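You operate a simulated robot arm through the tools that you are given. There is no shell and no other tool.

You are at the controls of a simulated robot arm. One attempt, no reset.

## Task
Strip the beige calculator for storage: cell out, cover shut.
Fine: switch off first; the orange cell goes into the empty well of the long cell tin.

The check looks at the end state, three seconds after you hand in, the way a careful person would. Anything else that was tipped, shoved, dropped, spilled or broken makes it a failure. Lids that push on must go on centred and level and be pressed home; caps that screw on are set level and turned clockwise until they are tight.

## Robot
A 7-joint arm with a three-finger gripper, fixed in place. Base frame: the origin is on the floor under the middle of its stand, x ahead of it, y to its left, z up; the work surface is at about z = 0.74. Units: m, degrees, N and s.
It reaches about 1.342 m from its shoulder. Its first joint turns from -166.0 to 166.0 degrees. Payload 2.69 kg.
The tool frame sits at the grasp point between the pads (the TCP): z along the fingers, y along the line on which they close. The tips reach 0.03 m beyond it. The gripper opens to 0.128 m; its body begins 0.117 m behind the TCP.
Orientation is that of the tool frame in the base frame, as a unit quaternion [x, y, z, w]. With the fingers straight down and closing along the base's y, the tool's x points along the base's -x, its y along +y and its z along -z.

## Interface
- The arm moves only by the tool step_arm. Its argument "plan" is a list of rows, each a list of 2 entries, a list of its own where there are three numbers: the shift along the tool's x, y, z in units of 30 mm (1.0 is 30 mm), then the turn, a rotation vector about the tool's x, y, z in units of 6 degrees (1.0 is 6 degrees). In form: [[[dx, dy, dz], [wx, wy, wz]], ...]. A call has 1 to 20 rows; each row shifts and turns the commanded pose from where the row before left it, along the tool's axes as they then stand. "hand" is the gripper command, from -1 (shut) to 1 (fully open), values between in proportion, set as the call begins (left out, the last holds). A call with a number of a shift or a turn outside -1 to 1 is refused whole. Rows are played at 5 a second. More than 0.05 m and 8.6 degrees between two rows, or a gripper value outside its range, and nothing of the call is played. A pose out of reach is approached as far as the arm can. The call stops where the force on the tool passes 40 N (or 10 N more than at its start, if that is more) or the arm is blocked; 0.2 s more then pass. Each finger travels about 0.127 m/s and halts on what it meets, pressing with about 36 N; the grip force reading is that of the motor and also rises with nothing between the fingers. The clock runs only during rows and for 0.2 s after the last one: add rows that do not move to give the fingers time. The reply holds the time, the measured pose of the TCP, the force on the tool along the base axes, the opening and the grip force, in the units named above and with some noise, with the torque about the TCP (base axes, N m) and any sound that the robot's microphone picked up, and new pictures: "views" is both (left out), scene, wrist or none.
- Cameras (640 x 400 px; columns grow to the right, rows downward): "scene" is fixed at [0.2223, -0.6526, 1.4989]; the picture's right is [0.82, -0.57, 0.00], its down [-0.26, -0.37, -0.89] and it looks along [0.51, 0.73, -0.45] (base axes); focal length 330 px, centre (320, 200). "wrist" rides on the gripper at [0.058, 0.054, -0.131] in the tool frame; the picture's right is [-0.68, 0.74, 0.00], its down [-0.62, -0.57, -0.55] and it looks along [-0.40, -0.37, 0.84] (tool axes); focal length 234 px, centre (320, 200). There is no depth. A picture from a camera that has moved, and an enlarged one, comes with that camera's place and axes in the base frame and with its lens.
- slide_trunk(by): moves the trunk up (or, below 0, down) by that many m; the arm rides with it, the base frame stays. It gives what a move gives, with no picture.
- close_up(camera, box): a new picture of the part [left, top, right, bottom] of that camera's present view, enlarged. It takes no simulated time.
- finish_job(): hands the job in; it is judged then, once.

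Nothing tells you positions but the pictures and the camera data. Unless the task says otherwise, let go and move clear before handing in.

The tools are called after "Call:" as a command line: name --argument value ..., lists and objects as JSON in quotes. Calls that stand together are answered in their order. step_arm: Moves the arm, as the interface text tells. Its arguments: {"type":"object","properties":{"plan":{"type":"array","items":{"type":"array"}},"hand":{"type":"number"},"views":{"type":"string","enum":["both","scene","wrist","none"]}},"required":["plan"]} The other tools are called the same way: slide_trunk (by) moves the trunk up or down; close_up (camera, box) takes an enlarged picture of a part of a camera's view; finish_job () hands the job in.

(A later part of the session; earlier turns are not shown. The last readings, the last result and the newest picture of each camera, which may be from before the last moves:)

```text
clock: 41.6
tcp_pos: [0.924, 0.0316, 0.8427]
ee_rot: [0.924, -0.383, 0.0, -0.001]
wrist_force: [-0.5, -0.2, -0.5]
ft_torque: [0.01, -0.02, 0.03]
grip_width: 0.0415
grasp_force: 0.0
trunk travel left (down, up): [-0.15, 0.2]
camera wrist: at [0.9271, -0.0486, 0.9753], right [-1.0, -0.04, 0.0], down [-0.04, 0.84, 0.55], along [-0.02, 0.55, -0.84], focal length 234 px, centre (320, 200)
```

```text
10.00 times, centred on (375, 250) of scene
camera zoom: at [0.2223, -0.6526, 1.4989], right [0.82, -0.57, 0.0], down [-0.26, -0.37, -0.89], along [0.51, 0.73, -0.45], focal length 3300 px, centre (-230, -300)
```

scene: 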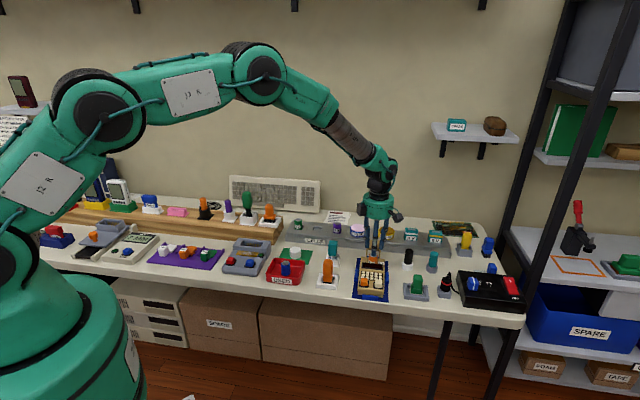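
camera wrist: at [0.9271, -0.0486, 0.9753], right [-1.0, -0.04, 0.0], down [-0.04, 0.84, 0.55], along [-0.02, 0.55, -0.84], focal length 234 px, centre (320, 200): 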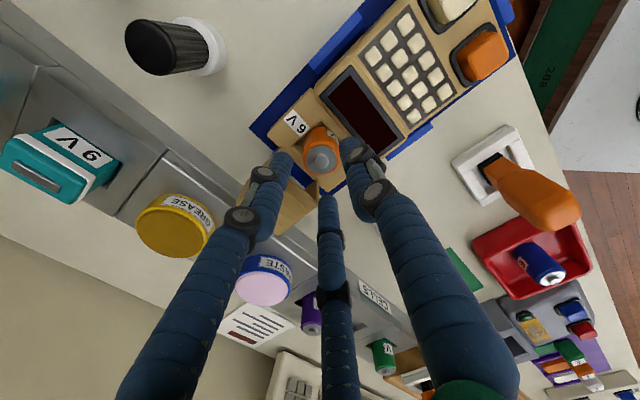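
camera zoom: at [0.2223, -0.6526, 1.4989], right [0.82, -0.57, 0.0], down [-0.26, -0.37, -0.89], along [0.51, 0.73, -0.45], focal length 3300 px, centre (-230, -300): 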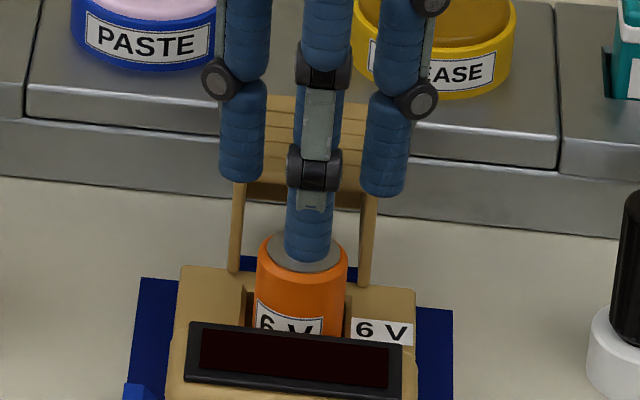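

Call:
step_arm --plan '[[[0, 0.035, 0.45], [0, 0, 0]], [[0, 0, 0.4], [0, 0, 0]], [[0, 0, 0.12], [0, 0, 0]], [[0, 0, 0], [0, 0, 0]]]' --views "none"

Call:
step_arm --plan '[[[0, 0, 0], [0, 0, 0]], [[0, 0, 0], [0, 0, 0]], [[0, 0, 0], [0, 0, 0]], [[0, 0, 0], [0, 0, 0]]]' --hand -1 --views "none"

Call:
step_arm --plan '[[[0, 0, -0.05], [0, 0, 0]], [[0, 0, 0], [0, 0, 0]]]' --views "none"

Call:
step_arm --plan '[[[0, 0, -0.05], [0, 0, 0]], [[0, 0, 0], [0, 0, 0]]]' --views "none"

Call:
close_up --camera "scene" --box '[355, 230, 395, 270]'

```text
clock: 42.6
tcp_pos: [0.9233, 0.0315, 0.8141]
ee_rot: [0.924, -0.383, -0.001, 0.0]
wrist_force: [0.7, 0.1, 0.4]
ft_torque: [0.01, -0.01, -0.03]
grip_width: 0.0416
grasp_force: 0.1
trunk travel left (down, up): [-0.15, 0.2]
```

```text
clock: 43.6
tcp_pos: [0.9238, 0.0311, 0.8139]
ee_rot: [0.924, -0.383, 0.0, 0.0]
wrist_force: [-0.1, 0.3, 0.1]
ft_torque: [0.01, 0.01, -0.01]
grip_width: 0.0299
grasp_force: 35.9
trunk travel left (down, up): [-0.15, 0.2]
```

```text
clock: 44.2
tcp_pos: [0.9237, 0.0295, 0.8147]
ee_rot: [0.924, -0.382, 0.0, -0.001]
wrist_force: [-0.8, 0.2, -0.8]
ft_torque: [0.02, 0.0, -0.02]
grip_width: 0.0297
grasp_force: 36.2
trunk travel left (down, up): [-0.15, 0.2]
```

```text
clock: 44.8
tcp_pos: [0.9232, 0.03, 0.8161]
ee_rot: [0.924, -0.383, 0.0, 0.0]
wrist_force: [-0.2, 0.3, -0.6]
ft_torque: [-0.01, 0.02, 0.0]
grip_width: 0.0301
grasp_force: 35.9
trunk travel left (down, up): [-0.15, 0.2]
```

```text
10.00 times, centred on (375, 250) of scene
camera zoom: at [0.2223, -0.6526, 1.4989], right [0.82, -0.57, 0.0], down [-0.26, -0.37, -0.89], along [0.51, 0.73, -0.45], focal length 3300 px, centre (-230, -300)
```

zoom: 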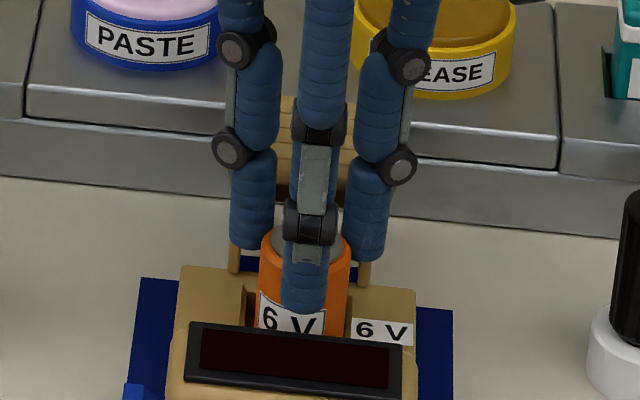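

There is no noticeable pull on the wrist, so nothing is strongly holding the cell. I'll keep lifting slowly in small steps and watch whether the cell rises with the fingers.

Call:
step_arm --plan '[[[0, 0, -0.05], [0, 0, 0]], [[0, 0, -0.05], [0, 0, 0]], [[0, 0, 0], [0, 0, 0]]]' --views "none"

Call:
close_up --camera "scene" --box '[355, 230, 395, 270]'

Call:
step_arm --plan '[[[0, 0, -0.05], [0, 0, 0]], [[0, 0, -0.05], [0, 0, 0]], [[0, 0, 0], [0, 0, 0]]]' --views "none"

Call:
close_up --camera "scene" --box '[355, 230, 395, 270]'

Call:
close_up --camera "wrist" --box '[280, 100, 380, 210]'

```text
clock: 45.6
tcp_pos: [0.9231, 0.031, 0.8194]
ee_rot: [0.924, -0.382, 0.001, 0.0]
wrist_force: [-0.7, 0.3, -0.2]
ft_torque: [0.02, -0.02, 0.0]
grip_width: 0.0298
grasp_force: 35.9
trunk travel left (down, up): [-0.15, 0.2]
```

```text
10.00 times, centred on (375, 250) of scene
camera zoom: at [0.2223, -0.6526, 1.4989], right [0.82, -0.57, 0.0], down [-0.26, -0.37, -0.89], along [0.51, 0.73, -0.45], focal length 3300 px, centre (-230, -300)
```

zoom: 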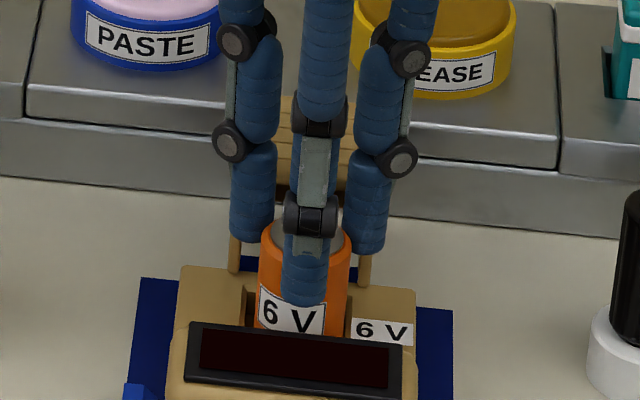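

```text
clock: 46.4
tcp_pos: [0.9233, 0.0313, 0.8225]
ee_rot: [0.924, -0.383, 0.0, 0.001]
wrist_force: [0.6, -0.4, -1.0]
ft_torque: [-0.01, -0.02, 0.0]
grip_width: 0.0298
grasp_force: 35.6
trunk travel left (down, up): [-0.15, 0.2]
```

```text
10.00 times, centred on (375, 250) of scene
camera zoom: at [0.2223, -0.6526, 1.4989], right [0.82, -0.57, 0.0], down [-0.26, -0.37, -0.89], along [0.51, 0.73, -0.45], focal length 3300 px, centre (-230, -300)
```

zoom: 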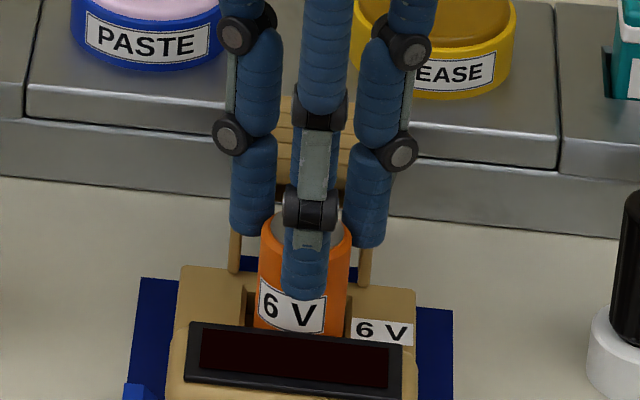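

```text
3.64 times, centred on (330, 155) of wrist
camera zoom: at [0.9264, -0.0494, 0.9551], right [-1.0, -0.04, 0.0], down [-0.04, 0.84, 0.55], along [-0.02, 0.55, -0.84], focal length 852 px, centre (284, 364)
```

zoom: 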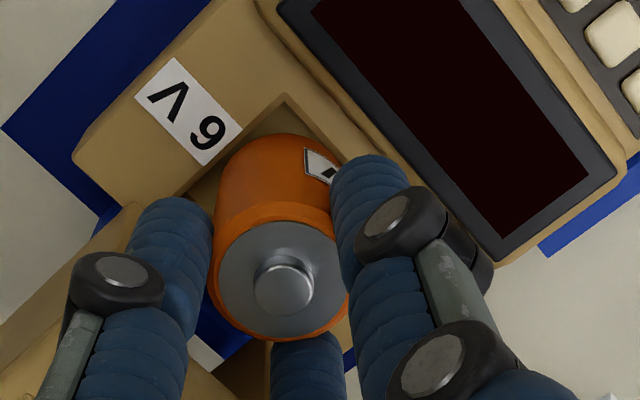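

The cell is rising with the fingers this time (its label is climbing above the display edge) and the grip width is steady. I'll continue upward slowly.

Call:
step_arm --plan '[[[0, 0, -0.05], [0, 0, 0]], [[0, 0, -0.06], [0, 0, 0]], [[0, 0, -0.07], [0, 0, 0]], [[0, 0, -0.07], [0, 0, 0]], [[0, 0, -0.07], [0, 0, 0]], [[0, 0, -0.07], [0, 0, 0]], [[0, 0, -0.06], [0, 0, 0]], [[0, 0, -0.05], [0, 0, 0]], [[0, 0, 0], [0, 0, 0]]]' --views "none"

Call:
close_up --camera "scene" --box '[355, 225, 395, 265]'

Call:
close_up --camera "wrist" --box '[270, 90, 380, 210]'

```text
clock: 48.4
tcp_pos: [0.9232, 0.0304, 0.8376]
ee_rot: [0.924, -0.382, -0.001, 0.001]
wrist_force: [0.1, -0.8, 0.1]
ft_torque: [-0.04, -0.01, 0.01]
grip_width: 0.0299
grasp_force: 35.8
trunk travel left (down, up): [-0.15, 0.2]
```

```text
10.00 times, centred on (375, 245) of scene
camera zoom: at [0.2223, -0.6526, 1.4989], right [0.82, -0.57, 0.0], down [-0.26, -0.37, -0.89], along [0.51, 0.73, -0.45], focal length 3300 px, centre (-230, -250)
```

zoom: 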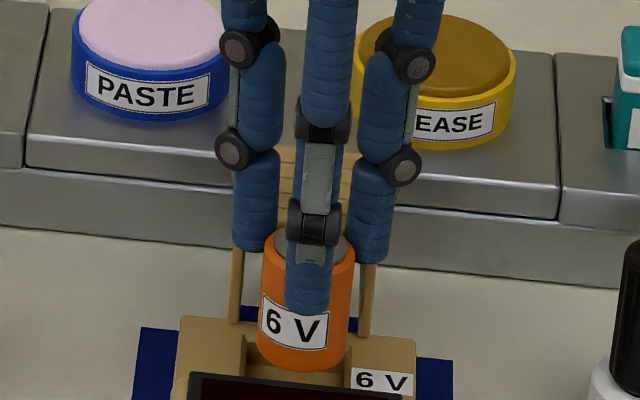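

```text
3.33 times, centred on (325, 150) of wrist
camera zoom: at [0.9263, -0.0494, 0.97], right [-1.0, -0.04, 0.0], down [-0.04, 0.84, 0.55], along [-0.02, 0.55, -0.84], focal length 781 px, centre (303, 367)
```

zoom: 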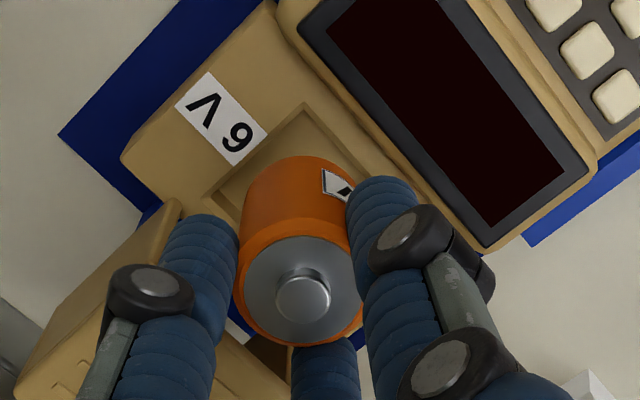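

The cell is now up out of its well (about 24 mm) and held firmly. I'll keep raising it slowly until it clears the hood and the neighbouring things.

Call:
step_arm --plan '[[[0, 0, -0.05], [0, 0, 0]], [[0, 0, -0.07], [0, 0, 0]], [[0, 0, -0.09], [0, 0, 0]], [[0, 0, -0.11], [0, 0, 0]], [[0, 0, -0.12], [0, 0, 0]], [[0, 0, -0.12], [0, 0, 0]], [[0, 0, -0.12], [0, 0, 0]], [[0, 0, -0.12], [0, 0, 0]], [[0, 0, -0.12], [0, 0, 0]], [[0, 0, -0.12], [0, 0, 0]], [[0, 0, -0.12], [0, 0, 0]], [[0, 0, -0.12], [0, 0, 0]], [[0, 0, -0.12], [0, 0, 0]], [[0, 0, -0.12], [0, 0, 0]], [[0, 0, -0.12], [0, 0, 0]], [[0, 0, -0.11], [0, 0, 0]], [[0, 0, -0.09], [0, 0, 0]], [[0, 0, -0.07], [0, 0, 0]], [[0, 0, -0.04], [0, 0, 0]], [[0, 0, 0], [0, 0, 0]]]'

Call:
close_up --camera "scene" --box '[345, 205, 405, 265]'

Call:
close_up --camera "wrist" --box '[220, 90, 420, 260]'

```text
clock: 52.6
tcp_pos: [0.9245, 0.0309, 0.8963]
ee_rot: [0.924, -0.382, 0.0, 0.001]
wrist_force: [0.9, -0.2, 0.6]
ft_torque: [0.0, 0.03, 0.0]
grip_width: 0.0296
grasp_force: 36.5
trunk travel left (down, up): [-0.15, 0.2]
camera wrist: at [0.9267, -0.0495, 1.0287], right [-1.0, -0.04, 0.0], down [-0.04, 0.84, 0.55], along [-0.02, 0.55, -0.84], focal length 234 px, centre (320, 200)
```

scene: 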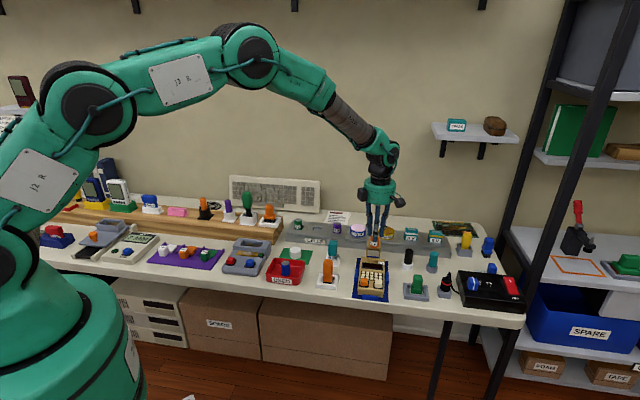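
wrist: 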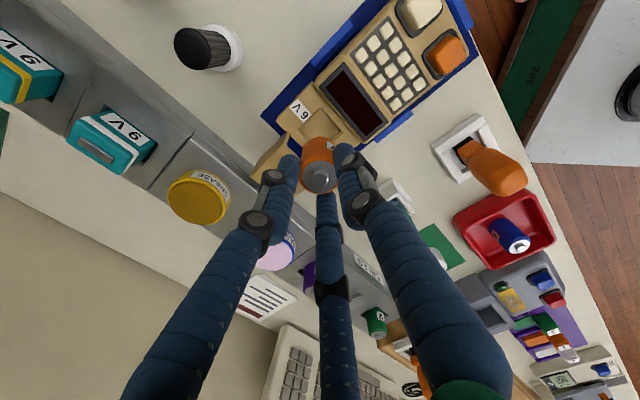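

```text
6.67 times, centred on (375, 235) of scene
camera zoom: at [0.2223, -0.6526, 1.4989], right [0.82, -0.57, 0.0], down [-0.26, -0.37, -0.89], along [0.51, 0.73, -0.45], focal length 2200 px, centre (-47, -33)
```

zoom: 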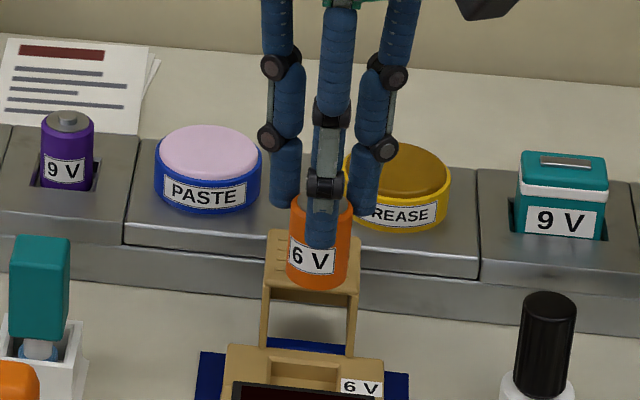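

```text
2.35 times, centred on (320, 175) of wrist
camera zoom: at [0.9267, -0.0495, 1.0287], right [-1.0, -0.04, 0.0], down [-0.04, 0.84, 0.55], along [-0.02, 0.55, -0.84], focal length 551 px, centre (320, 259)
```

zoom: 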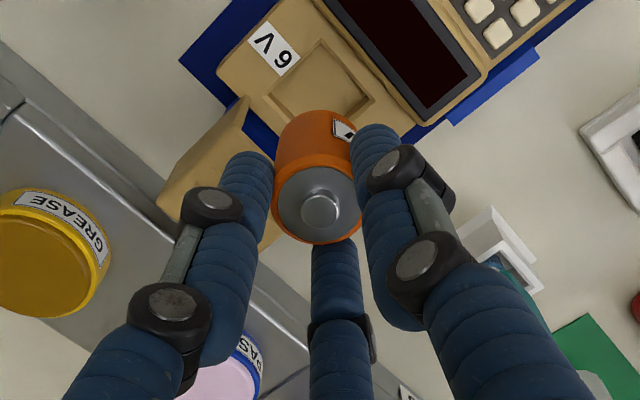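

The cell hangs level and clear. Next I carry it gently to above the empty well of the tin, which I estimate near (0.872, 0.310); I'll go most of the way and then look.

Call:
step_arm --plan '[[[-0.06, -0.04, 0], [0, 0, 0]], [[-0.12, -0.08, 0], [0, 0, 0]], [[-0.18, -0.12, 0], [0, 0, 0]], [[-0.24, -0.165, 0], [0, 0, 0]], [[-0.27, -0.185, 0], [0, 0, 0]], [[-0.27, -0.185, 0], [0, 0, 0]], [[-0.27, -0.185, 0], [0, 0, 0]], [[-0.27, -0.185, 0], [0, 0, 0]], [[-0.27, -0.185, 0], [0, 0, 0]], [[-0.27, -0.185, 0], [0, 0, 0]], [[-0.27, -0.185, 0], [0, 0, 0]], [[-0.27, -0.185, 0], [0, 0, 0]], [[-0.27, -0.185, 0], [0, 0, 0]], [[-0.27, -0.185, 0], [0, 0, 0]], [[-0.27, -0.185, 0], [0, 0, 0]], [[-0.24, -0.165, 0], [0, 0, 0]], [[-0.18, -0.12, 0], [0, 0, 0]], [[-0.12, -0.08, 0], [0, 0, 0]], [[-0.06, -0.04, 0], [0, 0, 0]], [[0, 0, 0], [0, 0, 0]]]'

Call:
close_up --camera "scene" --box '[285, 190, 375, 260]'

Call:
close_up --camera "wrist" --box '[220, 90, 420, 260]'

```text
clock: 56.8
tcp_pos: [0.8946, 0.1793, 0.8973]
ee_rot: [0.924, -0.382, 0.001, -0.001]
wrist_force: [0.3, -0.6, -1.4]
ft_torque: [0.03, -0.01, 0.02]
grip_width: 0.0297
grasp_force: 35.8
trunk travel left (down, up): [-0.15, 0.2]
camera wrist: at [0.898, 0.0989, 1.029], right [-1.0, -0.04, 0.0], down [-0.04, 0.84, 0.55], along [-0.02, 0.55, -0.84], focal length 234 px, centre (320, 200)
```

scene: 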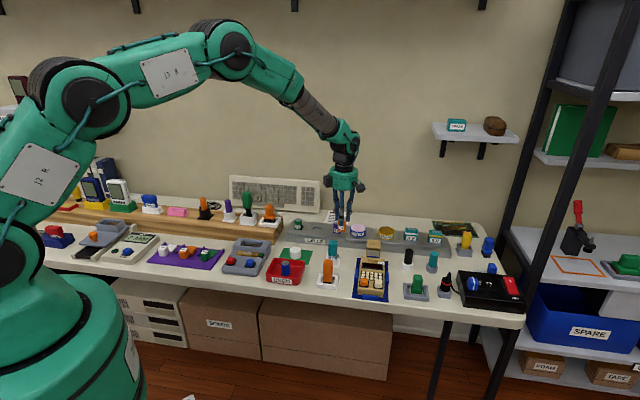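
wrist: 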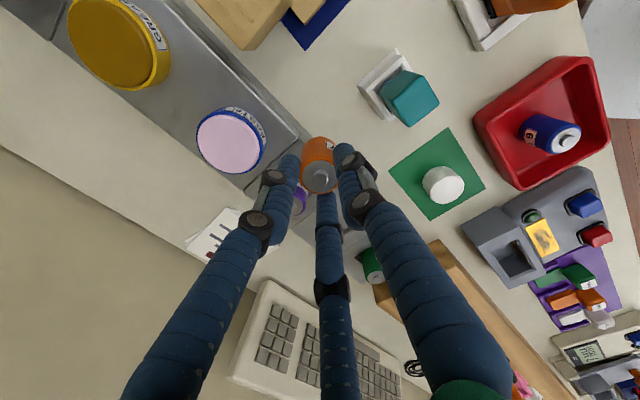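

```text
5.71 times, centred on (330, 225) of scene
camera zoom: at [0.2223, -0.6526, 1.4989], right [0.82, -0.57, 0.0], down [-0.26, -0.37, -0.89], along [0.51, 0.73, -0.45], focal length 1886 px, centre (263, 57)
```

zoom: 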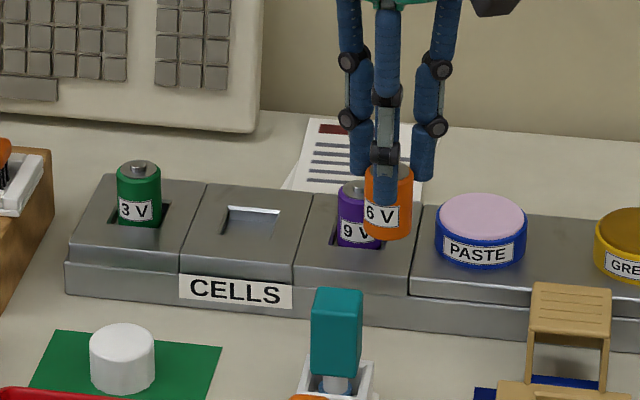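

```text
2.35 times, centred on (320, 175) of wrist
camera zoom: at [0.898, 0.0989, 1.029], right [-1.0, -0.04, 0.0], down [-0.04, 0.84, 0.55], along [-0.02, 0.55, -0.84], focal length 551 px, centre (320, 259)
```

zoom: 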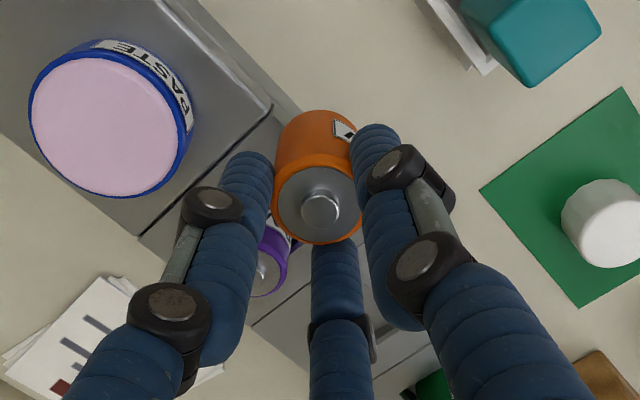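

Grip is steady. In the scene view the empty square well sits between the green and purple cells; I'll continue to about (0.877, 0.314) and look down at it.

Call:
step_arm --plan '[[[-0.07, -0.053, 0], [0, 0, 0]], [[-0.14, -0.106, 0], [0, 0, 0]], [[-0.21, -0.16, 0], [0, 0, 0]], [[-0.23, -0.177, 0], [0, 0, 0]], [[-0.23, -0.177, 0], [0, 0, 0]], [[-0.23, -0.177, 0], [0, 0, 0]], [[-0.23, -0.177, 0], [0, 0, 0]], [[-0.23, -0.177, 0], [0, 0, 0]], [[-0.23, -0.177, 0], [0, 0, 0]], [[-0.23, -0.177, 0], [0, 0, 0]], [[-0.23, -0.177, 0], [0, 0, 0]], [[-0.23, -0.177, 0], [0, 0, 0]], [[-0.23, -0.177, 0], [0, 0, 0]], [[-0.23, -0.177, 0], [0, 0, 0]], [[-0.23, -0.177, 0], [0, 0, 0]], [[-0.21, -0.16, 0], [0, 0, 0]], [[-0.14, -0.106, 0], [0, 0, 0]], [[-0.07, -0.053, 0], [0, 0, 0]], [[0, 0, 0], [0, 0, 0]]]'

Call:
close_up --camera "scene" --box '[285, 190, 375, 260]'

Call:
close_up --camera "wrist" --box '[220, 90, 420, 260]'

```text
clock: 60.8
tcp_pos: [0.8764, 0.3137, 0.8964]
ee_rot: [0.924, -0.382, 0.001, 0.0]
wrist_force: [-0.3, -0.3, -0.2]
ft_torque: [-0.02, 0.0, -0.03]
grip_width: 0.0297
grasp_force: 35.8
trunk travel left (down, up): [-0.15, 0.2]
camera wrist: at [0.8801, 0.2341, 1.0285], right [-1.0, -0.04, 0.0], down [-0.04, 0.84, 0.55], along [-0.02, 0.55, -0.84], focal length 234 px, centre (320, 200)
```

scene: 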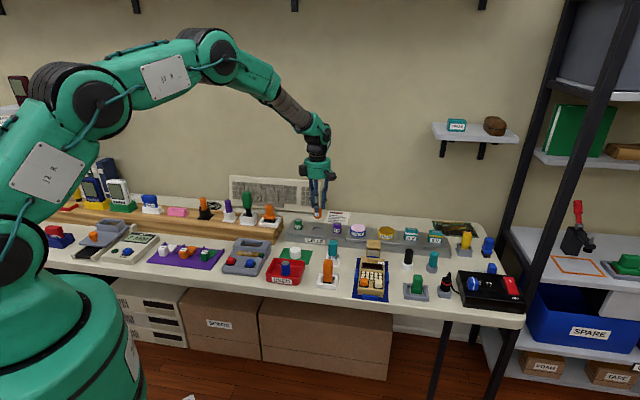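
wrist: 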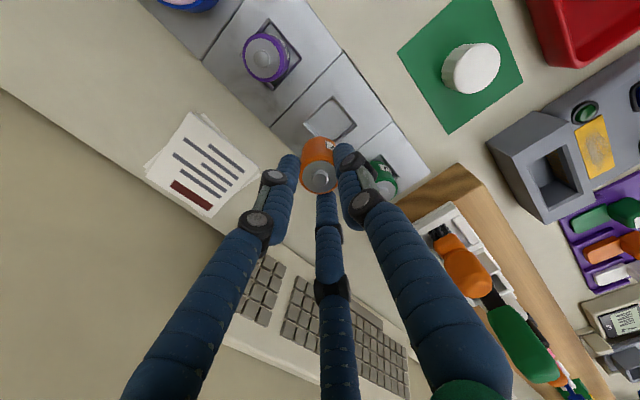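

```text
5.71 times, centred on (330, 225) of scene
camera zoom: at [0.2223, -0.6526, 1.4989], right [0.82, -0.57, 0.0], down [-0.26, -0.37, -0.89], along [0.51, 0.73, -0.45], focal length 1886 px, centre (263, 57)
```

zoom: 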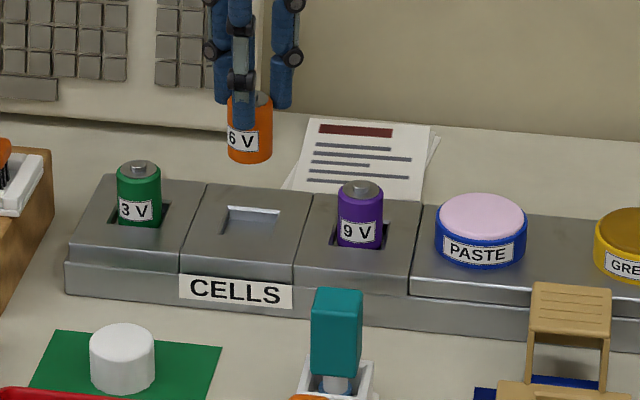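

```text
2.35 times, centred on (320, 175) of wrist
camera zoom: at [0.8801, 0.2341, 1.0285], right [-1.0, -0.04, 0.0], down [-0.04, 0.84, 0.55], along [-0.02, 0.55, -0.84], focal length 551 px, centre (320, 259)
```

zoom: 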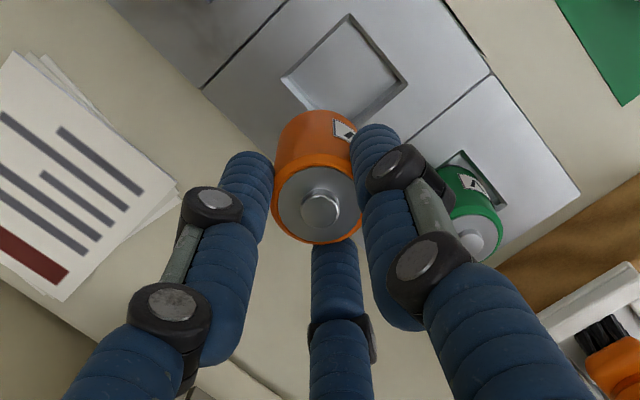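

From the wrist view the well opening is about 40 mm square, centred near (0.867, 0.302). I'll shift about 15 mm toward the front of the tin and descend partway, then recheck alignment before inserting.

Call:
step_arm --plan '[[[0.014, 0.08, 0], [0, 0, 0]], [[0.014, 0.16, 0], [0, 0, 0]], [[0.014, 0.16, 0], [0, 0, 0]], [[0.014, 0.1, 0], [0, 0, 0]], [[0, 0, 0.05], [0, 0, 0]], [[0, 0, 0.1], [0, 0, 0]], [[0, 0, 0.12], [0, 0, 0]], [[0, 0, 0.12], [0, 0, 0]], [[0, 0, 0.12], [0, 0, 0]], [[0, 0, 0.12], [0, 0, 0]], [[0, 0, 0.12], [0, 0, 0]], [[0, 0, 0.12], [0, 0, 0]], [[0, 0, 0.1], [0, 0, 0]], [[0, 0, 0.05], [0, 0, 0]], [[0, 0, 0], [0, 0, 0]]]'

Call:
close_up --camera "scene" --box '[285, 195, 355, 250]'

Call:
close_up --camera "wrist" --box '[240, 80, 400, 220]'

```text
clock: 64.0
tcp_pos: [0.87, 0.3026, 0.8656]
ee_rot: [0.924, -0.382, 0.0, 0.0]
wrist_force: [-0.1, 0.4, 0.0]
ft_torque: [-0.03, 0.02, -0.03]
grip_width: 0.0295
grasp_force: 36.2
trunk travel left (down, up): [-0.15, 0.2]
camera wrist: at [0.8709, 0.2223, 0.9982], right [-1.0, -0.04, 0.0], down [-0.04, 0.84, 0.55], along [-0.02, 0.55, -0.84], focal length 234 px, centre (320, 200)
```

scene: 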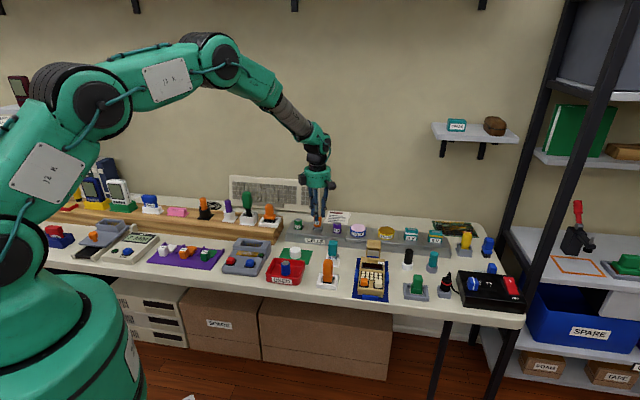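
wrist: 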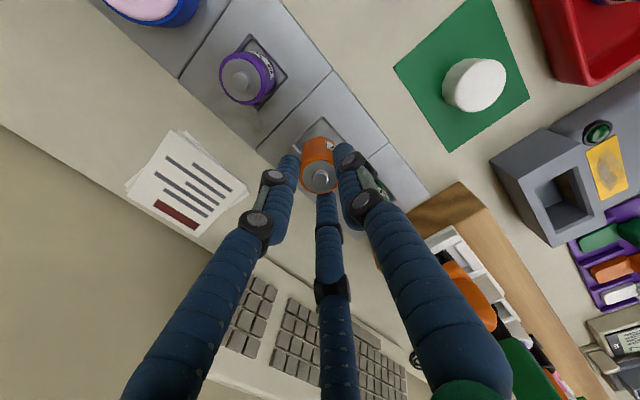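

```text
7.27 times, centred on (320, 222) of scene
camera zoom: at [0.2223, -0.6526, 1.4989], right [0.82, -0.57, 0.0], down [-0.26, -0.37, -0.89], along [0.51, 0.73, -0.45], focal length 2400 px, centre (320, 36)
```

zoom: 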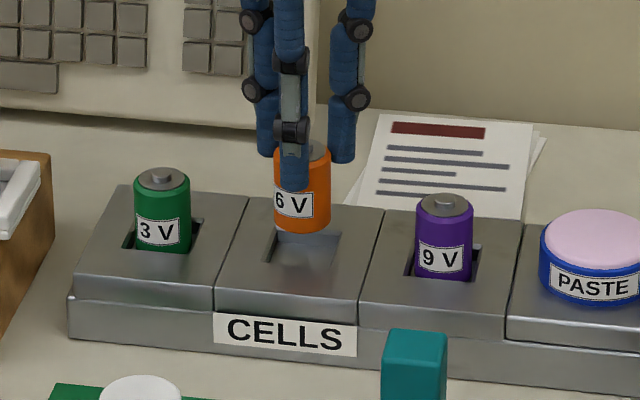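

```text
2.86 times, centred on (320, 150) of wrist
camera zoom: at [0.8709, 0.2223, 0.9982], right [-1.0, -0.04, 0.0], down [-0.04, 0.84, 0.55], along [-0.02, 0.55, -0.84], focal length 669 px, centre (320, 343)
```

zoom: 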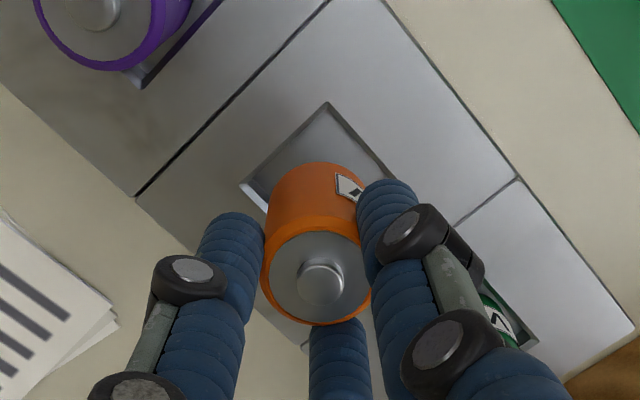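

The well opening measures about 38 mm square, centred near (0.866, 0.299), with the tin's top near 0.786. I need about 5 mm more toward the front, then I'll lower slowly toward the recess.

Call:
step_arm --plan '[[[0, 0.08, 0], [0, 0, 0]], [[0, 0.08, 0], [0, 0, 0]], [[0, 0, 0.06], [0, 0, 0]], [[0, 0, 0.08], [0, 0, 0]], [[0, 0, 0.08], [0, 0, 0]], [[0, 0, 0.08], [0, 0, 0]], [[0, 0, 0.06], [0, 0, 0]], [[0, 0, 0.04], [0, 0, 0]], [[0, 0, 0], [0, 0, 0]]]' --views "none"

Call:
close_up --camera "scene" --box '[295, 205, 345, 245]'

Call:
close_up --camera "wrist" --box '[260, 90, 380, 210]'

```text
clock: 66.0
tcp_pos: [0.8633, 0.2995, 0.853]
ee_rot: [0.924, -0.382, 0.0, 0.0]
wrist_force: [-0.5, -0.2, -1.3]
ft_torque: [0.0, -0.02, -0.03]
grip_width: 0.0298
grasp_force: 36.0
trunk travel left (down, up): [-0.15, 0.2]
```

```text
10.00 times, centred on (320, 225) of scene
camera zoom: at [0.2223, -0.6526, 1.4989], right [0.82, -0.57, 0.0], down [-0.26, -0.37, -0.89], along [0.51, 0.73, -0.45], focal length 3300 px, centre (320, -50)
```

zoom: 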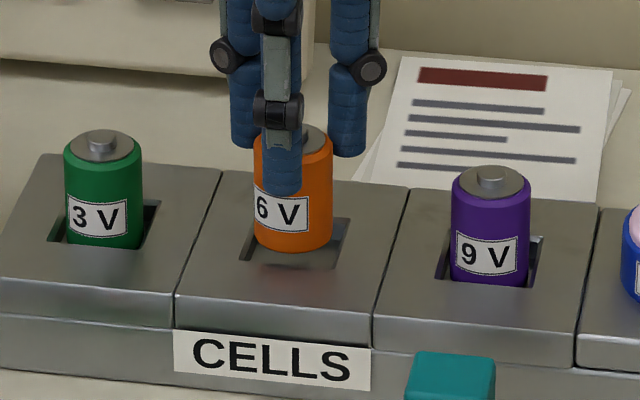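

```text
3.33 times, centred on (320, 150) of wrist
camera zoom: at [0.8673, 0.2189, 0.9861], right [-1.0, -0.04, 0.0], down [-0.04, 0.84, 0.55], along [-0.02, 0.55, -0.84], focal length 781 px, centre (320, 367)
```

zoom: 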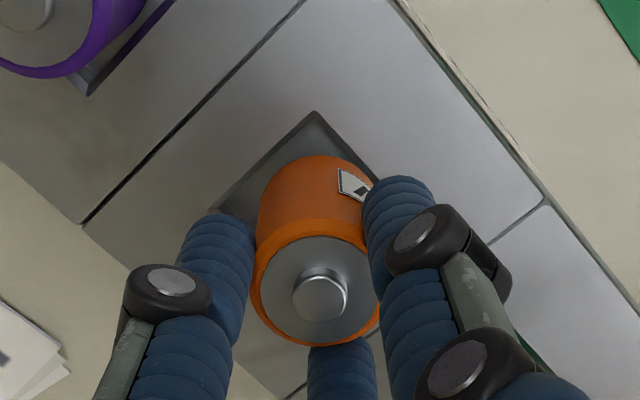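

The cell is right over the recess, centred within about 2 mm, and roughly 9 mm above its floor. I'll lower the rest in very small steps until it touches.

Call:
step_arm --plan '[[[0, 0, 0.05], [0, 0, 0]], [[0, 0, 0.05], [0, 0, 0]], [[0, 0, 0.05], [0, 0, 0]], [[0, 0, 0.05], [0, 0, 0]], [[0, 0, 0], [0, 0, 0]]]' --views "none"

Call:
close_up --camera "scene" --box '[295, 205, 345, 245]'

Call:
step_arm --plan '[[[0, 0, 0.04], [0, 0, 0]], [[0, 0, 0.03], [0, 0, 0]], [[0, 0, 0], [0, 0, 0]]]' --views "none"

Call:
close_up --camera "scene" --box '[295, 205, 345, 245]'

```text
clock: 67.2
tcp_pos: [0.8641, 0.2988, 0.8491]
ee_rot: [0.924, -0.383, 0.001, -0.001]
wrist_force: [2.2, 1.2, 3.3]
ft_torque: [0.08, -0.12, 0.02]
grip_width: 0.0298
grasp_force: 36.3
trunk travel left (down, up): [-0.15, 0.2]
```

```text
10.00 times, centred on (320, 225) of scene
camera zoom: at [0.2223, -0.6526, 1.4989], right [0.82, -0.57, 0.0], down [-0.26, -0.37, -0.89], along [0.51, 0.73, -0.45], focal length 3300 px, centre (320, -50)
```

zoom: 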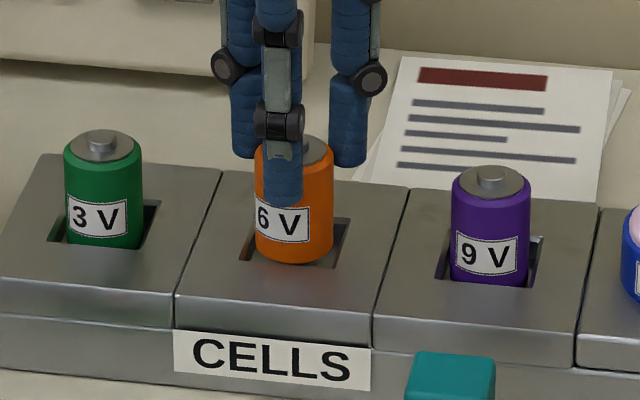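

```text
clock: 68.0
tcp_pos: [0.865, 0.2987, 0.8463]
ee_rot: [0.924, -0.383, 0.0, 0.0]
wrist_force: [5.3, 6.2, 0.8]
ft_torque: [0.34, -0.35, 0.03]
grip_width: 0.03
grasp_force: 36.2
trunk travel left (down, up): [-0.15, 0.2]
```

```text
10.00 times, centred on (320, 225) of scene
camera zoom: at [0.2223, -0.6526, 1.4989], right [0.82, -0.57, 0.0], down [-0.26, -0.37, -0.89], along [0.51, 0.73, -0.45], focal length 3300 px, centre (320, -50)
```

zoom: 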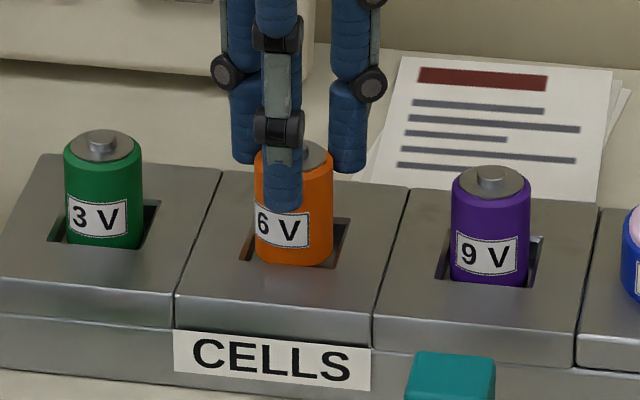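

There's a sideways push of about 8 N toward the rear, so the cell is touching the recess's front wall. I'll ease 3 mm rearward and check that the force drops.

Call:
step_arm --plan '[[[0, 0, -0.06], [0, 0, 0]], [[0, -0.06, 0], [0, 0, 0]], [[0, -0.05, 0], [0, 0, 0]], [[0, 0, 0], [0, 0, 0]]]' --views "none"

Call:
close_up --camera "wrist" --box '[260, 90, 380, 210]'

Call:
step_arm --plan '[[[0, 0, 0.05], [0, 0, 0]], [[0, 0, 0.05], [0, 0, 0]], [[0, 0, 0], [0, 0, 0]]]' --views "none"

Call:
close_up --camera "scene" --box '[295, 205, 345, 245]'

```text
clock: 69.0
tcp_pos: [0.8662, 0.301, 0.8482]
ee_rot: [0.924, -0.383, -0.001, 0.0]
wrist_force: [0.0, 0.2, -0.8]
ft_torque: [0.0, -0.02, 0.02]
grip_width: 0.0298
grasp_force: 36.1
trunk travel left (down, up): [-0.15, 0.2]
```

```text
3.33 times, centred on (320, 150) of wrist
camera zoom: at [0.8695, 0.221, 0.9797], right [-1.0, -0.04, 0.0], down [-0.03, 0.84, 0.55], along [-0.02, 0.55, -0.84], focal length 781 px, centre (320, 367)
```

zoom: 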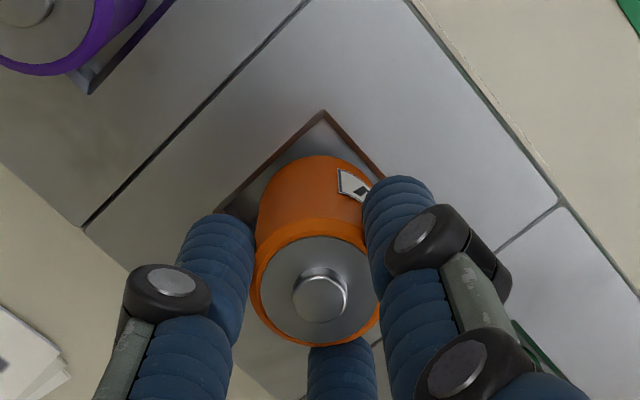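

```text
clock: 69.8
tcp_pos: [0.8667, 0.3026, 0.8434]
ee_rot: [0.924, -0.382, 0.001, 0.0]
wrist_force: [-0.8, 0.0, -0.7]
ft_torque: [0.01, 0.02, 0.01]
grip_width: 0.0298
grasp_force: 36.0
trunk travel left (down, up): [-0.15, 0.2]
```

```text
10.00 times, centred on (320, 225) of scene
camera zoom: at [0.2223, -0.6526, 1.4989], right [0.82, -0.57, 0.0], down [-0.26, -0.37, -0.89], along [0.51, 0.73, -0.45], focal length 3300 px, centre (320, -50)
```

zoom: 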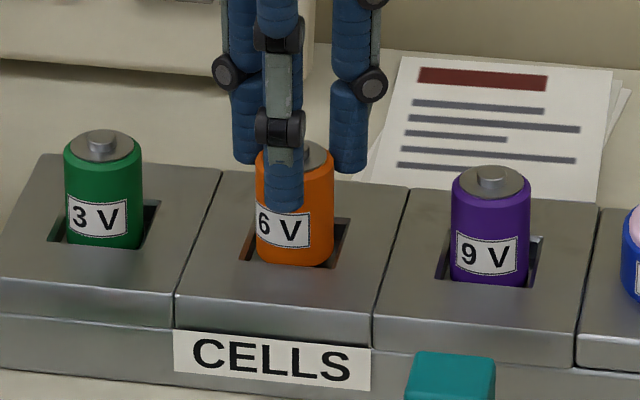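

The side force is gone and the cell is entering the recess freely. I'll keep lowering until it meets the floor.

Call:
step_arm --plan '[[[0, 0, 0.05], [0, 0, 0]], [[0, 0, 0.05], [0, 0, 0]], [[0, 0, 0], [0, 0, 0]]]' --views "none"

Call:
step_arm --plan '[[[0, 0, 0.05], [0, 0, 0]], [[0, 0, 0.05], [0, 0, 0]], [[0, 0, 0], [0, 0, 0]]]' --views "none"

Call:
close_up --camera "scene" --box '[295, 205, 345, 245]'

Call:
close_up --camera "wrist" --box '[260, 90, 380, 210]'

```text
clock: 70.6
tcp_pos: [0.8647, 0.3018, 0.8413]
ee_rot: [0.924, -0.383, 0.001, 0.001]
wrist_force: [-0.1, -0.1, -0.3]
ft_torque: [0.02, 0.0, 0.05]
grip_width: 0.0295
grasp_force: 35.7
trunk travel left (down, up): [-0.15, 0.2]
```

```text
clock: 71.4
tcp_pos: [0.8672, 0.3012, 0.8406]
ee_rot: [0.924, -0.383, 0.001, 0.0]
wrist_force: [-3.7, 0.3, 14.2]
ft_torque: [-0.01, 0.26, -0.04]
grip_width: 0.0298
grasp_force: 36.0
trunk travel left (down, up): [-0.15, 0.2]
```

```text
10.00 times, centred on (320, 225) of scene
camera zoom: at [0.2223, -0.6526, 1.4989], right [0.82, -0.57, 0.0], down [-0.26, -0.37, -0.89], along [0.51, 0.73, -0.45], focal length 3300 px, centre (320, -50)
```

zoom: 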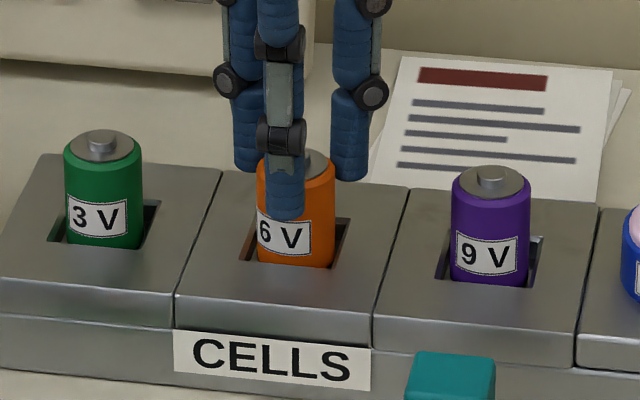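

```text
3.33 times, centred on (320, 150) of wrist
camera zoom: at [0.8699, 0.2212, 0.9726], right [-1.0, -0.04, 0.0], down [-0.04, 0.83, 0.55], along [-0.02, 0.55, -0.84], focal length 781 px, centre (320, 367)
```

zoom: 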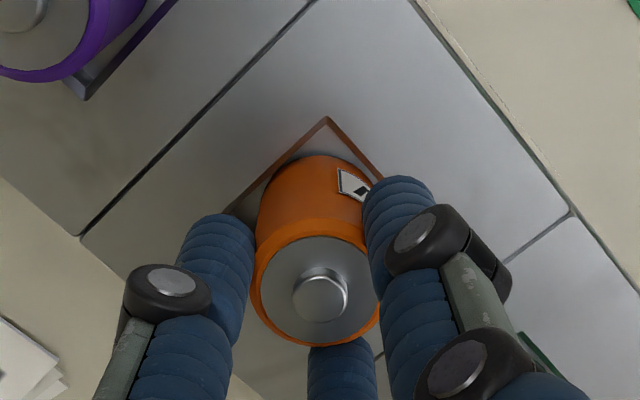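

The cell is on the recess floor (14 N upward) and its top lines up with its neighbours. I'll relieve the pressure slightly, open the fingers, and rise straight up.

Call:
step_arm --plan '[[[0, 0, -0.08], [0, 0, 0]], [[0, 0, 0], [0, 0, 0]]]' --views "none"

Call:
step_arm --plan '[[[0, 0, 0], [0, 0, 0]], [[0, 0, 0], [0, 0, 0]], [[0, 0, 0], [0, 0, 0]]]' --hand -0.3 --views "none"

Call:
close_up --camera "wrist" --box '[260, 90, 380, 210]'

Call:
close_up --camera "scene" --box '[295, 205, 345, 245]'

```text
clock: 72.0
tcp_pos: [0.8674, 0.3012, 0.8416]
ee_rot: [0.924, -0.383, 0.0, 0.0]
wrist_force: [0.8, -0.1, 1.0]
ft_torque: [-0.05, -0.04, 0.04]
grip_width: 0.0298
grasp_force: 36.4
trunk travel left (down, up): [-0.15, 0.2]
```

```text
clock: 72.8
tcp_pos: [0.8674, 0.3016, 0.8396]
ee_rot: [0.924, -0.383, 0.0, 0.0]
wrist_force: [0.8, 0.5, 0.3]
ft_torque: [0.0, 0.0, -0.03]
grip_width: 0.045
grasp_force: 0.1
trunk travel left (down, up): [-0.15, 0.2]
```

```text
3.33 times, centred on (320, 150) of wrist
camera zoom: at [0.8701, 0.2212, 0.9733], right [-1.0, -0.04, 0.0], down [-0.04, 0.84, 0.55], along [-0.02, 0.55, -0.84], focal length 781 px, centre (320, 367)
```

zoom: 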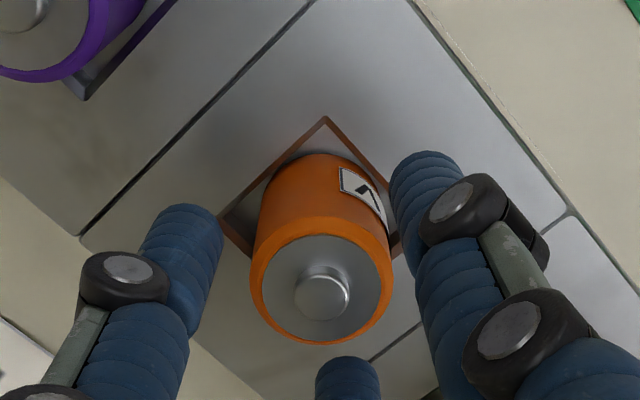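

```text
10.00 times, centred on (320, 225) of scene
camera zoom: at [0.2223, -0.6526, 1.4989], right [0.82, -0.57, 0.0], down [-0.26, -0.37, -0.89], along [0.51, 0.73, -0.45], focal length 3300 px, centre (320, -50)
```

zoom: 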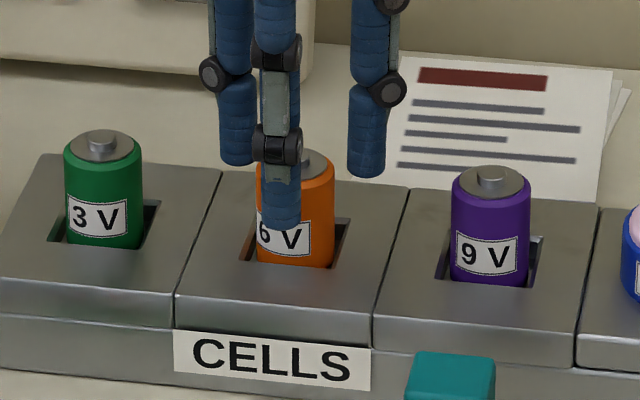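

The fingers are clear of the cell and it stands upright in its recess. I'll rise straight up, slowly at first.

Call:
step_arm --plan '[[[0, 0, -0.1], [0, 0, 0]], [[0, 0, -0.2], [0, 0, 0]], [[0, 0, -0.3], [0, 0, 0]], [[0, 0, -0.5], [0, 0, 0]], [[0, 0, -0.8], [0, 0, 0]], [[0, 0, -0.8], [0, 0, 0]], [[0, 0, 0], [0, 0, 0]]]'

Call:
close_up --camera "scene" --box '[290, 200, 350, 250]'

Call:
close_up --camera "scene" --box '[340, 225, 410, 305]'

Call:
close_up --camera "wrist" --box '[220, 60, 420, 230]'

```text
clock: 74.4
tcp_pos: [0.8657, 0.3003, 0.9227]
ee_rot: [0.924, -0.383, 0.0, 0.0]
wrist_force: [-0.3, 0.0, 0.5]
ft_torque: [0.0, -0.02, -0.02]
grip_width: 0.0446
grasp_force: 0.0
trunk travel left (down, up): [-0.15, 0.2]
camera wrist: at [0.8688, 0.221, 1.0548], right [-1.0, -0.04, 0.0], down [-0.04, 0.84, 0.55], along [-0.02, 0.55, -0.84], focal length 234 px, centre (320, 200)
```

scene: 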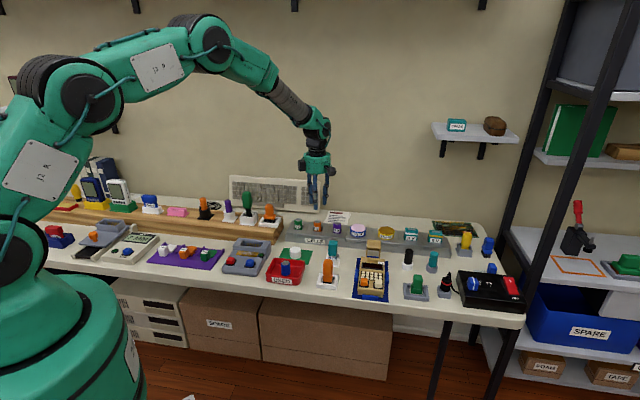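
wrist: 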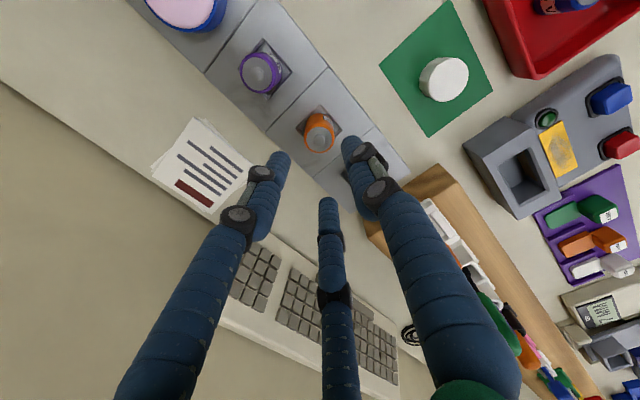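

```text
8.00 times, centred on (320, 225) of scene
camera zoom: at [0.2223, -0.6526, 1.4989], right [0.82, -0.57, 0.0], down [-0.26, -0.37, -0.89], along [0.51, 0.73, -0.45], focal length 2640 px, centre (320, 0)
```

zoom: 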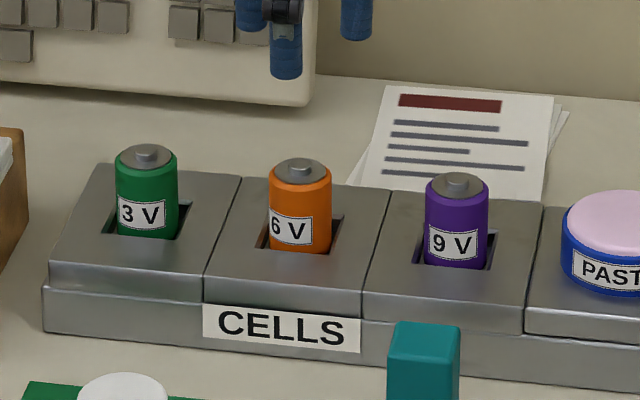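

```text
5.00 times, centred on (375, 265) of scene
camera zoom: at [0.2223, -0.6526, 1.4989], right [0.82, -0.57, 0.0], down [-0.26, -0.37, -0.89], along [0.51, 0.73, -0.45], focal length 1650 px, centre (45, -125)
```

zoom: 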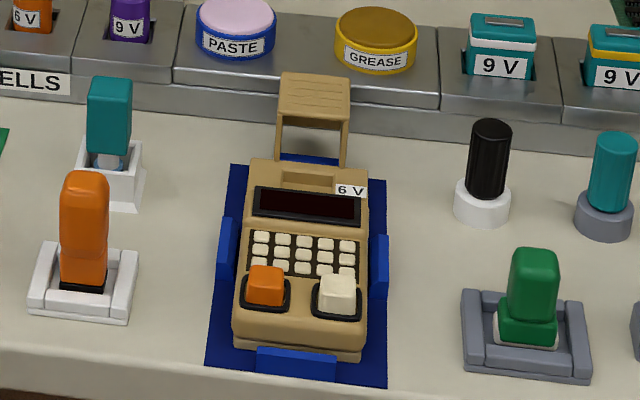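

```text
2.35 times, centred on (320, 145) of wrist
camera zoom: at [0.8688, 0.221, 1.0548], right [-1.0, -0.04, 0.0], down [-0.04, 0.84, 0.55], along [-0.02, 0.55, -0.84], focal length 551 px, centre (320, 329)
```

zoom: 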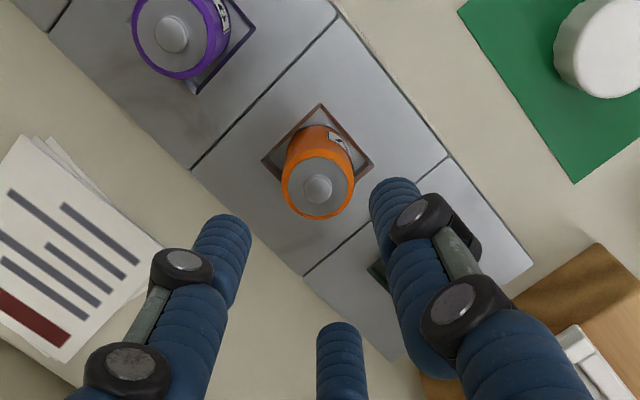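

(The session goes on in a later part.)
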